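You operate a simulated robot arm through the tools that you are given. There is no shell and no other tool. Be economical: measure what you need, move in short steps, check, and stop when the job is done.

Carry out the task below with a simulated robot arm. There is one attempt and no reset: what you move stays moved.

TASK
Switch the probe lever on.
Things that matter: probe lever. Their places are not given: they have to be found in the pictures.

It is judged by the outcome, as a careful person would: the job done as asked, and still so three seconds after it is handed in. It fails if anything else is knocked over, pushed out of place, dropped, spilled or broken.

THE ROBOT
A 7-joint arm with a two-finger parallel gripper, fixed in place. Base frame: the origin is at the foot of the arm, x ahead of it, y to its left, z up. Lengths are in m, angles in degrees, forces in N, time in s.
Its first joint turns from -66.0 to 66.0 degrees. Payload 1.57 kg.
Tool frame: the origin (TCP) lies between the finger pads and is the grasp point; the fingertips stand 0.03 m ahead of it; z points along the fingers, y is the line along which they close. The gripper opens to 0.11 m. The fingers are 0.024 m wide and 0.012 m thick; the gripper's body (0.048 by 0.112 m) begins 0.078 m behind the TCP.
Orientation is told as [roll, pitch, yaw] about the base's x, y, z axes, in that order, counted from this pose: with the fingers straight down and closing along the base's y, the tool's x points along the base's -x, its y along +y and its z along -z.

THE INTERFACE
- The arm moves only by the tool apply_moves. Its argument "series" is a list of rows, each a list of 6 numbers: the shift along the base's x, y, z in m, then the turn, a rotation vector about the base's x, y, z in degrees. In form: [[tx, ty, tz, rx, ry, rz], ...]. A call has 1 to 8 rows; each row is the pose to reach, as a shift and turn from the pose commanded when the call began. "gripper" is the closure, from 0 (fully open) to 1 (shut), set as the call begins (left out, the last holds). A row lasts 0.2 s, in which the tool goes at most 0.05 m and 8.6 degrees; a call with a longer step from one row to the next is refused whole, and so is a gripper value outside its range. A pose out of reach is approached as far as the arm can. The call stops where the force on the tool passes 40 N (or 10 N more than at its start, if that is more) or the arm is blocked; 0.2 s more then pass. The fingers move at their own pace (about 0.108 m/s each) and stop on an object; they squeeze with about 34 N. The grip force told is the motor's: it shows also when the fingers shut on nothing. Time passes only in rows, and 0.2 s behind the last, so rows that repeat a pose let the fingers close. It gives the time, the measured TCP pose, the force on the tool (base axes), the opening and the grip force at its end, in the units of the frame above (readings bear some noise).
- Cameras (640 x 400 px; columns grow to the right, rows downward): "scene" is fixed at [0.1635, -0.3837, 1.4285]; the picture's right is [0.82, -0.57, 0.00], its down [-0.19, -0.27, -0.94] and it looks along [0.54, 0.77, -0.33] (base axes); focal length 332 px, centre (320, 200). "wrist" rides on the gripper at [-0.036, 0, -0.08] in the tool frame; the picture's right is [0.00, -1.00, 0.00], its down [0.97, 0.00, -0.24] and it looks along [0.24, 0.00, 0.97] (tool axes); focal length 218 px, centre (320, 200).
- get_image(camera): a new picture of that camera. No time passes.
- probe_pixels(camera, pixels): for up to 12 pixels [column, row] of the newest picture of that camera ("zoom" is the newest enlarged one), the place [x, y, z] in the base frame of the surface seen there, good to about 0.002 m. No time passes.
- close_up(camera, box): a new picture of the part [left, top, right, bottom] of that camera's present view, enlarged. No time passes.
- sign_off(): hands the job in; it is judged then, once.

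Work in short steps. Measure before you move; look again where a grasp or a placing could have gone wrong, and mend it. You have 60 turns and 20 pictures in all, the two below and enlarged ones among them. Open the gripper and draw the arm clear of the work before you hand the job in, unless the task says otherwise; then end with one line.

The tools are called after "Call:" by a JSON object that holds its "name" and its "arguments". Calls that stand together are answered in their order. apply_moves: Moves the arm, as the interface text tells. Its arguments: {"type":"object","properties":{"series":{"type":"array","items":{"type":"array","items":{"type":"number"}}},"gripper":{"type":"number"}},"required":["series"]} The other tools are called the same way: get_image (camera) takes a picture; probe_pixels (camera, pixels) gives the place of the surface under pixels of a picture; close_up (camera, box) takes an enlarged picture of a part of a camera's view; sign_off () hands the job in.

At the start:

```text
time: 0.0
eef_pos: [0.3551, 0.0642, 1.3293]
ee_rot: [-0.1, 0.0, -0.1]
wrist_force: [0.2, 0.5, -0.2]
opening: 0.1101
grip_force: 0.0
```

scene: 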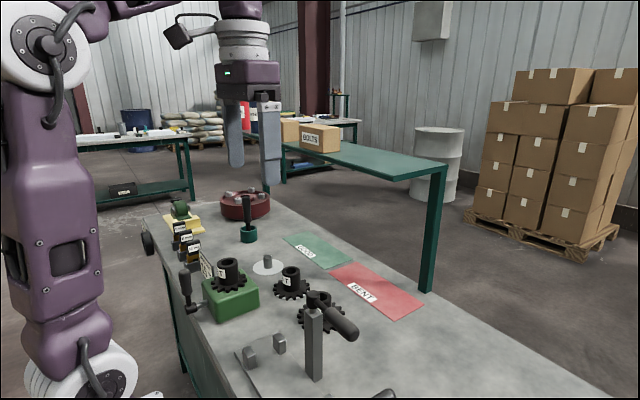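
wrist: 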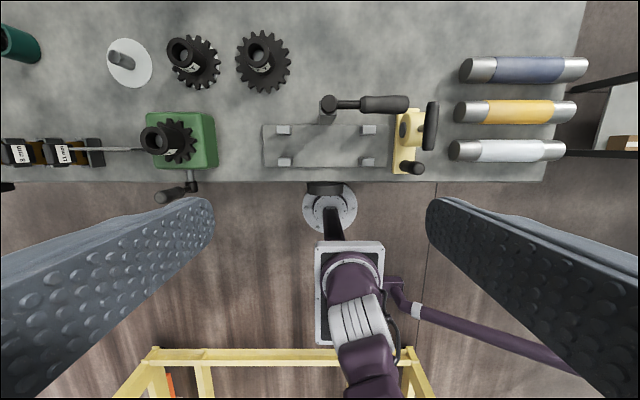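

I'll enlarge the views to identify the probe lever among the candidates.

Call:
{"name": "close_up", "arguments": {"camera": "scene", "box": [130, 180, 290, 330]}}

Call:
{"name": "close_up", "arguments": {"camera": "wrist", "box": [0, 90, 240, 220]}}

Call:
{"name": "close_up", "arguments": {"camera": "wrist", "box": [240, 70, 460, 200]}}

```text
2.67 times, centred on (210, 255) of scene
```

zoom: 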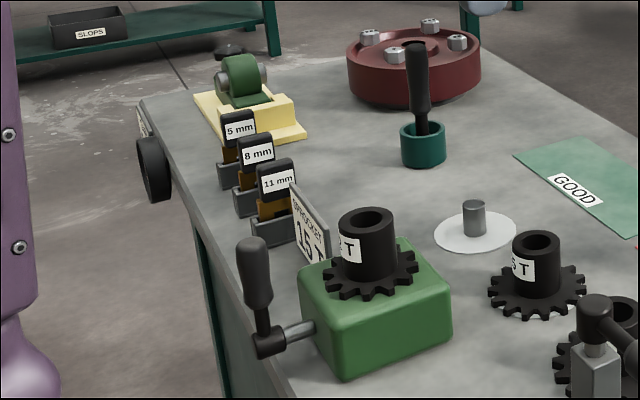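

```text
2.67 times, centred on (120, 155) of wrist
```

zoom: 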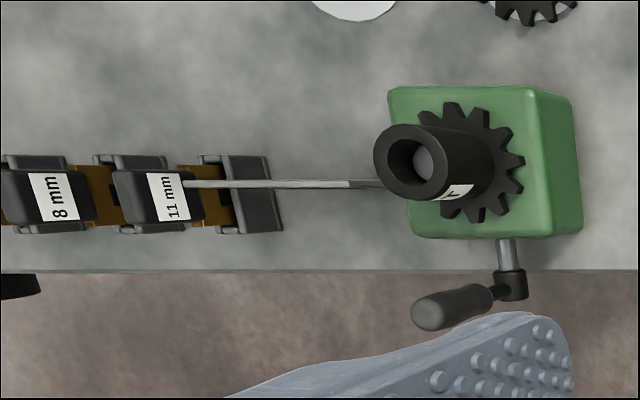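

```text
2.91 times, centred on (350, 135) of wrist
```

zoom: 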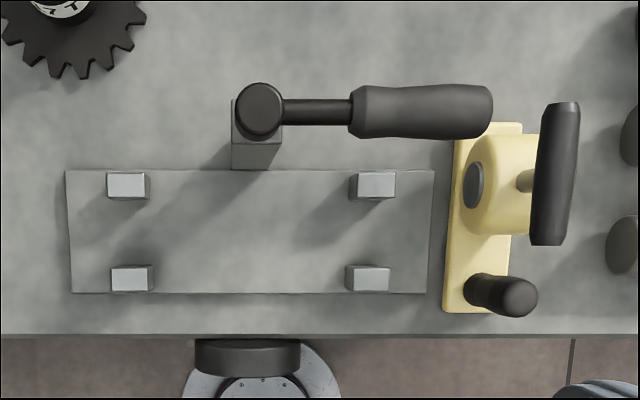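

Several candidates exist; labels may tell. I look closer at the bench edge label at (142,213), the post lever, and the yellow device.

Call:
{"name": "close_up", "arguments": {"camera": "scene", "box": [130, 190, 210, 260]}}

Call:
{"name": "close_up", "arguments": {"camera": "scene", "box": [220, 270, 400, 400]}}

Call:
{"name": "probe_pixels", "arguments": {"camera": "wrist", "pixels": [[328, 103], [350, 104], [380, 104], [405, 104], [431, 125], [413, 167], [405, 125], [284, 130], [325, 187], [175, 192], [420, 169], [345, 145]]}}

```text
5.71 times, centred on (170, 225) of scene
```

zoom: 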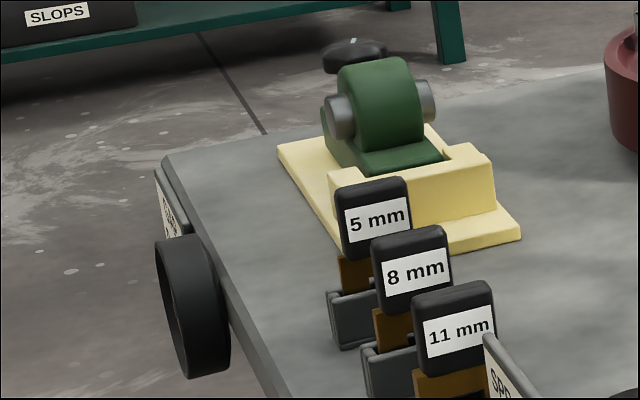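

```text
3.08 times, centred on (310, 335) of scene
```

zoom: 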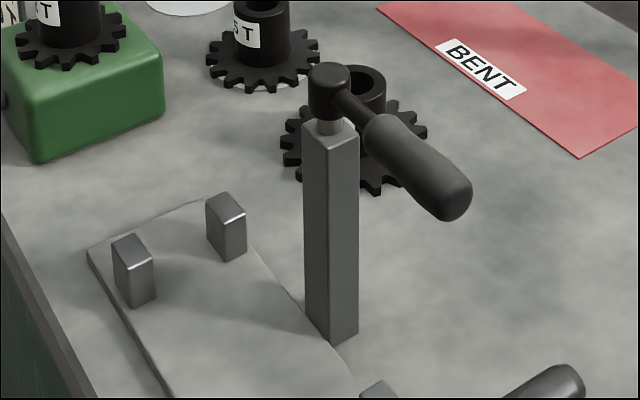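

```text
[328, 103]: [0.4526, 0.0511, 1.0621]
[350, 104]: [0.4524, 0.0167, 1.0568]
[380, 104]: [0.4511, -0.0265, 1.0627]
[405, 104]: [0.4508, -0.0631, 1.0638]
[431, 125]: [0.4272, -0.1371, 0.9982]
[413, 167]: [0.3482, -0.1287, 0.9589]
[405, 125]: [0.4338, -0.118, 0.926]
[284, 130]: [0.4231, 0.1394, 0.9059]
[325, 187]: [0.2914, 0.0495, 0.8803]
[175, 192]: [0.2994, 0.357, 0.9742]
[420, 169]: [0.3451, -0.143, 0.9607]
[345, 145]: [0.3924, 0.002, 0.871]
```

The surface really is near z = 0.87; the post lever tops out at 1.065. I move the wrist camera back and tilt it forward to inspect the front edge (labels) and the yellow device.

Call:
{"name": "apply_moves", "arguments": {"series": [[-0.03, -0.03, 0, 0, -8, 0], [-0.06, -0.06, 0, 0, -16, 0], [-0.09, -0.09, 0, 0, -24, 0], [-0.12, -0.11, 0, 0, -32, 0], [-0.14, -0.13, 0, 0, -40, 0], [-0.15, -0.13, 0, 0, -45, 0]]}}

Call:
{"name": "get_image", "arguments": {"camera": "wrist"}}

```text
time: 1.4
eef_pos: [0.2048, -0.0656, 1.3295]
ee_rot: [0.0, -45.1, 0.0]
wrist_force: [-0.6, -1.0, 0.2]
opening: 0.11
grip_force: 0.2
```

```text
12 pictures are left
```

wrist: 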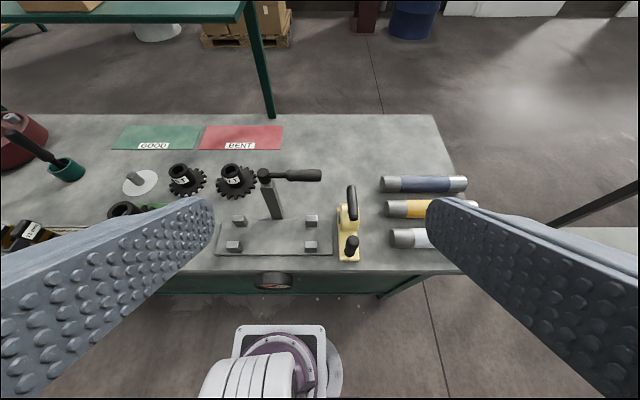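

Call:
{"name": "close_up", "arguments": {"camera": "wrist", "box": [200, 160, 380, 300]}}

```text
2.86 times, centred on (290, 230) of wrist
```

zoom: 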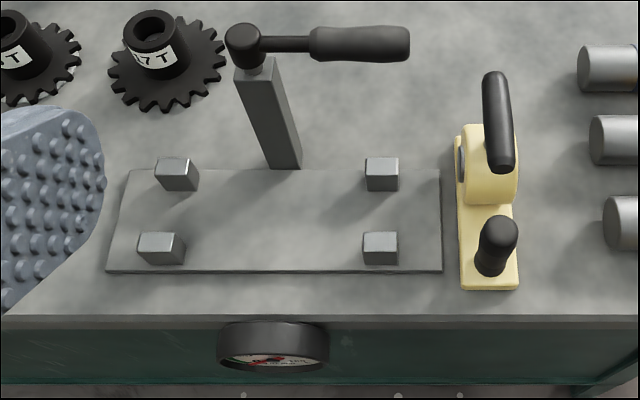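

A dial hangs below the fixture, at zoom (275,350). I look closer at it and at the lever.

Call:
{"name": "close_up", "arguments": {"camera": "wrist", "box": [250, 262, 300, 294]}}

Call:
{"name": "probe_pixels", "arguments": {"camera": "wrist", "pixels": [[275, 180], [268, 172], [290, 175], [305, 174], [320, 175], [351, 245], [349, 252], [346, 257], [353, 200], [350, 186], [353, 215], [275, 215]]}}

```text
12.50 times, centred on (275, 278) of wrist
```

zoom: 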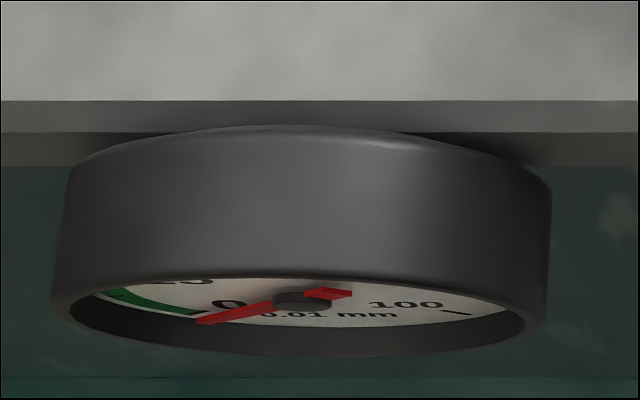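

```text
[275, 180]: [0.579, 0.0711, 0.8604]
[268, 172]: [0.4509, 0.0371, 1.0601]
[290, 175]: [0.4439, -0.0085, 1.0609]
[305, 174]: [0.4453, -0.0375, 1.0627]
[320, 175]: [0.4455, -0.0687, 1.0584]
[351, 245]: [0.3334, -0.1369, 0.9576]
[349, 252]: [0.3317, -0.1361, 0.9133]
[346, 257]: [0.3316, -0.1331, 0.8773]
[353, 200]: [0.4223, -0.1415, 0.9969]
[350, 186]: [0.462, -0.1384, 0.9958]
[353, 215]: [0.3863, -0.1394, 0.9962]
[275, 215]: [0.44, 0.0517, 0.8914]
```

The needle sits at 0 (off). Post lever and the yellow device's stick are both candidates; I go closer to see both mechanisms.

Call:
{"name": "apply_moves", "arguments": {"series": [[0.0, -0.02, -0.04, 0, 0, 0], [0.0, -0.03, -0.08, 0, 0, 0], [0.0, -0.03, -0.12, 0, 0, 0], [0.0, -0.03, -0.16, 0, 0, 0], [0.0, -0.03, -0.19, 0, 0, 0]]}}

Call:
{"name": "close_up", "arguments": {"camera": "wrist", "box": [180, 60, 460, 240]}}

```text
time: 2.6
eef_pos: [0.2052, -0.0962, 1.1379]
ee_rot: [0.4, -45.1, -0.7]
wrist_force: [-0.5, -0.5, -0.4]
opening: 0.11
grip_force: 0.1
```

```text
2.22 times, centred on (320, 150) of wrist
```

zoom: 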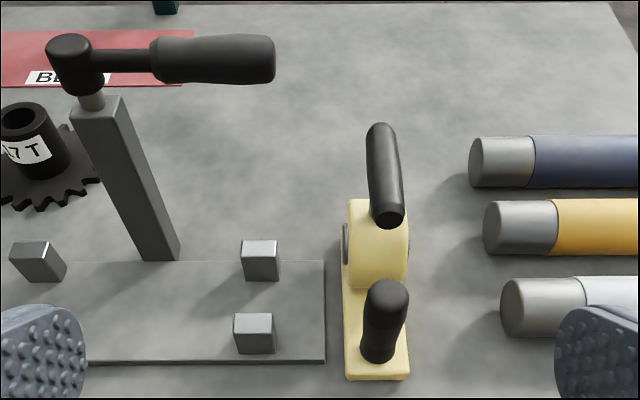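

The post sits mid-span of the shaft rests, in line with the 0.01 mm dial, so its swivelling handle is the probe lever: pivot about (0.451, 0.048), grip to y ≈ -0.07, at z ≈ 1.045. I straighten the tool, close it, and go above the far (+x) side of the grip.

Call:
{"name": "apply_moves", "arguments": {"series": [[0.01, 0.01, 0.045, 0, 7, 0], [0.05, 0.015, 0.07, 0, 14, 0], [0.095, 0.025, 0.08, 0, 21, 0], [0.14, 0.035, 0.08, 0, 28, 0], [0.185, 0.045, 0.08, 0, 35, 0], [0.23, 0.055, 0.08, 0, 42, 0], [0.265, 0.059, 0.08, 0, 45, 0], [0.295, 0.059, 0.08, 0, 45, 0]], "gripper": 1}}

```text
time: 4.4
eef_pos: [0.5004, -0.0363, 1.2188]
ee_rot: [0.0, 0.0, 0.1]
wrist_force: [0.1, -0.1, 0.1]
opening: 0.0002
grip_force: 21.5
```

The tool is above the far side of the grip; I descend to grip height and check.

Call:
{"name": "apply_moves", "arguments": {"series": [[0, 0, -0.045, 0, 0, 0], [0, 0, -0.09, 0, 0, 0], [0, 0, -0.13, 0, 0, 0], [0, 0, -0.16, 0, 0, 0]]}}

Call:
{"name": "close_up", "arguments": {"camera": "scene", "box": [240, 210, 420, 330]}}

```text
time: 5.4
eef_pos: [0.4997, -0.038, 1.0576]
ee_rot: [0.0, -0.1, 0.0]
wrist_force: [0.1, 0.4, 0.0]
opening: 0.0001
grip_force: 21.4
```

```text
3.33 times, centred on (330, 270) of scene
```

zoom: 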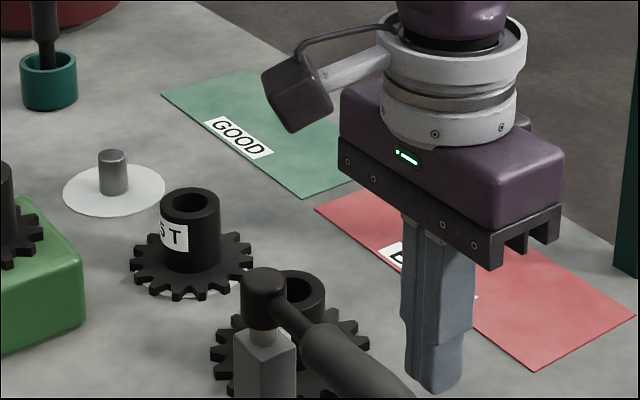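

The closed fingers stand beside the grip. I push gently toward -x and read the force.

Call:
{"name": "apply_moves", "arguments": {"series": [[-0.012, 0, 0, 0, 0, 0], [-0.022, 0, 0, 0, 0, 0], [-0.03, -0.001, 0, 0, 0, 0], [-0.038, -0.001, 0, 0, 0, 0], [-0.046, -0.002, 0, 0, 0, 0], [-0.054, -0.002, 0, 0, 0, 0]]}}

Call:
{"name": "close_up", "arguments": {"camera": "scene", "box": [220, 250, 400, 370]}}

```text
time: 6.8
eef_pos: [0.4469, -0.0383, 1.0592]
ee_rot: [0.0, 0.0, -0.1]
wrist_force: [2.4, 1.5, 1.1]
opening: 0.0001
grip_force: 21.6
```

```text
3.33 times, centred on (310, 310) of scene
```

zoom: 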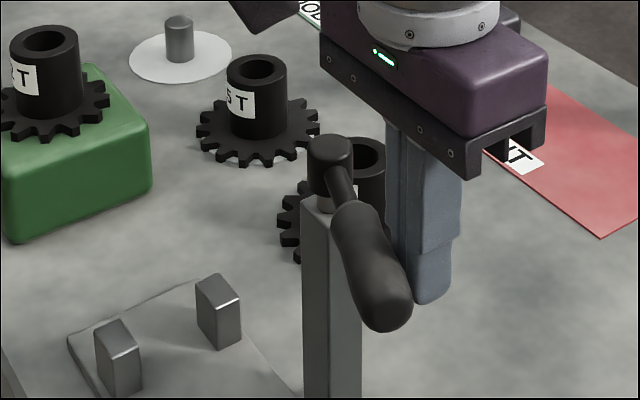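

The lever swings freely (≈3 N). I follow its arc toward pointing at -x, over the fixture.

Call:
{"name": "apply_moves", "arguments": {"series": [[-0.015, 0.0, 0, 0, 0, 0], [-0.03, 0.003, 0, 0, 0, 0], [-0.041, 0.008, 0, 0, 0, 0], [-0.05, 0.014, 0, 0, 0, 0], [-0.058, 0.022, 0, 0, 0, 0], [-0.067, 0.031, 0, 0, 0, 0], [-0.075, 0.044, 0, 0, 0, 0]]}}

Call:
{"name": "close_up", "arguments": {"camera": "scene", "box": [200, 250, 380, 370]}}

```text
time: 8.4
eef_pos: [0.3712, 0.0049, 1.0573]
ee_rot: [0.0, 0.1, -0.1]
wrist_force: [0.0, -1.1, 0.1]
opening: 0.0003
grip_force: 20.9
```

```text
3.33 times, centred on (290, 310) of scene
```

zoom: 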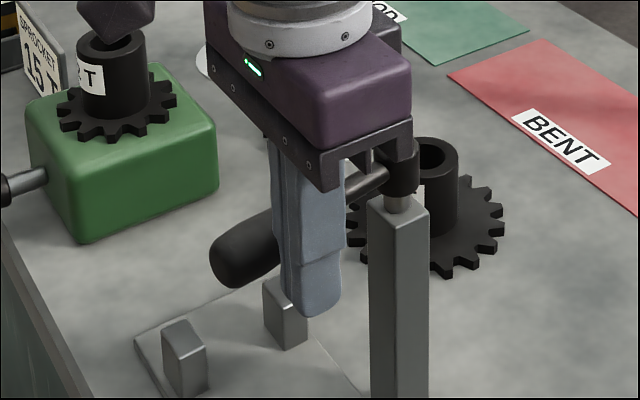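

It now points about along -x and is still free; I continue gently to find the stop.

Call:
{"name": "apply_moves", "arguments": {"series": [[-0.003, 0.007, 0, 0, 0, 0], [-0.006, 0.014, 0, 0, 0, 0], [-0.007, 0.02, 0, 0, 0, 0], [-0.007, 0.026, 0, 0, 0, 0]]}}

```text
time: 9.0
eef_pos: [0.3679, 0.0118, 1.0589]
ee_rot: [-0.5, -0.4, -0.1]
wrist_force: [7.5, -17.5, -7.5]
opening: 0.0
grip_force: 20.9
stopped in row 2: the force on the tool passed its limit (the readings are from after the stop); the commanded pose is now the measured one
```

A hard stop is met at about 90° of swing. I back off along -y, rise and look whether it stays and what the dial shows.

Call:
{"name": "apply_moves", "arguments": {"series": [[0, -0.03, 0, 0, 0, 0], [0, -0.06, 0.0, 0, 0, 0], [-0.01, -0.06, 0.045, 0, 0, 0], [-0.04, -0.06, 0.085, 0, -8, 0], [-0.075, -0.06, 0.12, 0, -16, 0], [-0.11, -0.06, 0.15, 0, -24, 0], [-0.14, -0.06, 0.17, 0, -32, 0], [-0.16, -0.06, 0.19, 0, -40, 0]], "gripper": 0}}

Call:
{"name": "get_image", "arguments": {"camera": "wrist"}}

```text
time: 10.8
eef_pos: [0.2089, -0.0434, 1.249]
ee_rot: [-0.5, -40.3, 0.0]
wrist_force: [-1.0, 0.2, 0.2]
opening: 0.1098
grip_force: 0.0
```

```text
5 pictures are left
```

wrist: 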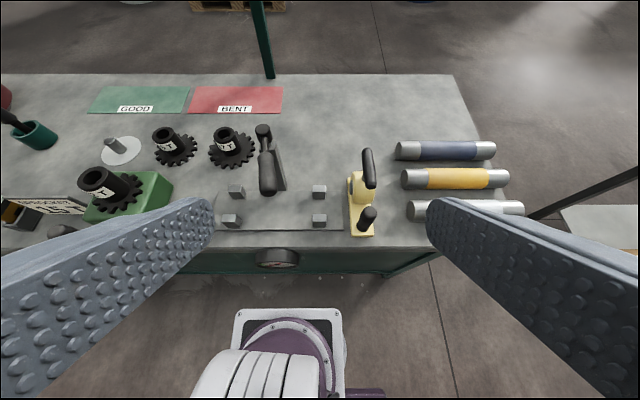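

The lever now lies over the fixture. I measure its direction and look at the dial.

Call:
{"name": "close_up", "arguments": {"camera": "wrist", "box": [250, 245, 306, 280]}}

Call:
{"name": "probe_pixels", "arguments": {"camera": "wrist", "pixels": [[263, 129], [265, 145], [266, 160], [267, 175], [267, 188], [363, 220], [369, 170]]}}

```text
11.43 times, centred on (278, 262) of wrist
```

zoom: 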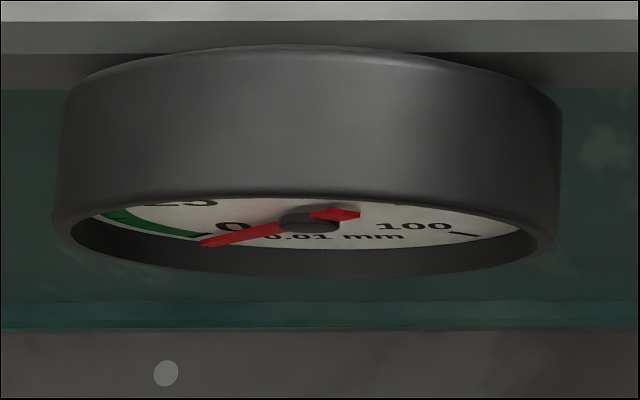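

```text
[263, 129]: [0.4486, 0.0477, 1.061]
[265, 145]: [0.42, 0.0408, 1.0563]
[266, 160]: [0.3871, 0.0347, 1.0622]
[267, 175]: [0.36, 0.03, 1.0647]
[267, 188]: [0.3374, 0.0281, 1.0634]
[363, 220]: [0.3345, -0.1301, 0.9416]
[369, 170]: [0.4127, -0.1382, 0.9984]
```

The lever rests at about 80° of swing, where the hard stop was met. I draw back a little, let time pass and check that it stays.

Call:
{"name": "apply_moves", "arguments": {"series": [[0, 0, 0.04, 0, 0, 0], [0, 0, 0.07, 0, 0, 0], [0, 0, 0.07, 0, 0, 0], [0, 0, 0.07, 0, 0, 0], [0, 0, 0.07, 0, 0, 0], [0, 0, 0.07, 0, 0, 0], [0, 0, 0.07, 0, 0, 0], [0, 0, 0.07, 0, 0, 0]]}}

Call:
{"name": "get_image", "arguments": {"camera": "scene"}}

```text
time: 12.6
eef_pos: [0.2075, -0.0448, 1.3186]
ee_rot: [-0.5, -40.2, -0.1]
wrist_force: [0.1, -0.6, 0.1]
opening: 0.1101
grip_force: 0.1
```

```text
3 pictures are left
```

scene: 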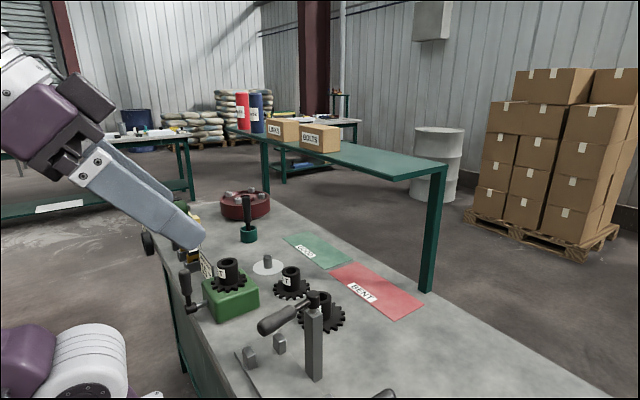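

The lever has stayed at its swung-in stop, everything else is in its place, and the arm is clear with the gripper open.

Call:
{"name": "sign_off", "arguments": {}}

```text
The job is handed in.
```

I swung the lever on the post about 80° to its hard stop over the shaft rests; it stayed there and nothing else moved. No label names the probe lever: I chose this one because its post lines up with the dial gauge. The dial still reads 0 with no shaft fitted, so it doesn't confirm the probe is on.
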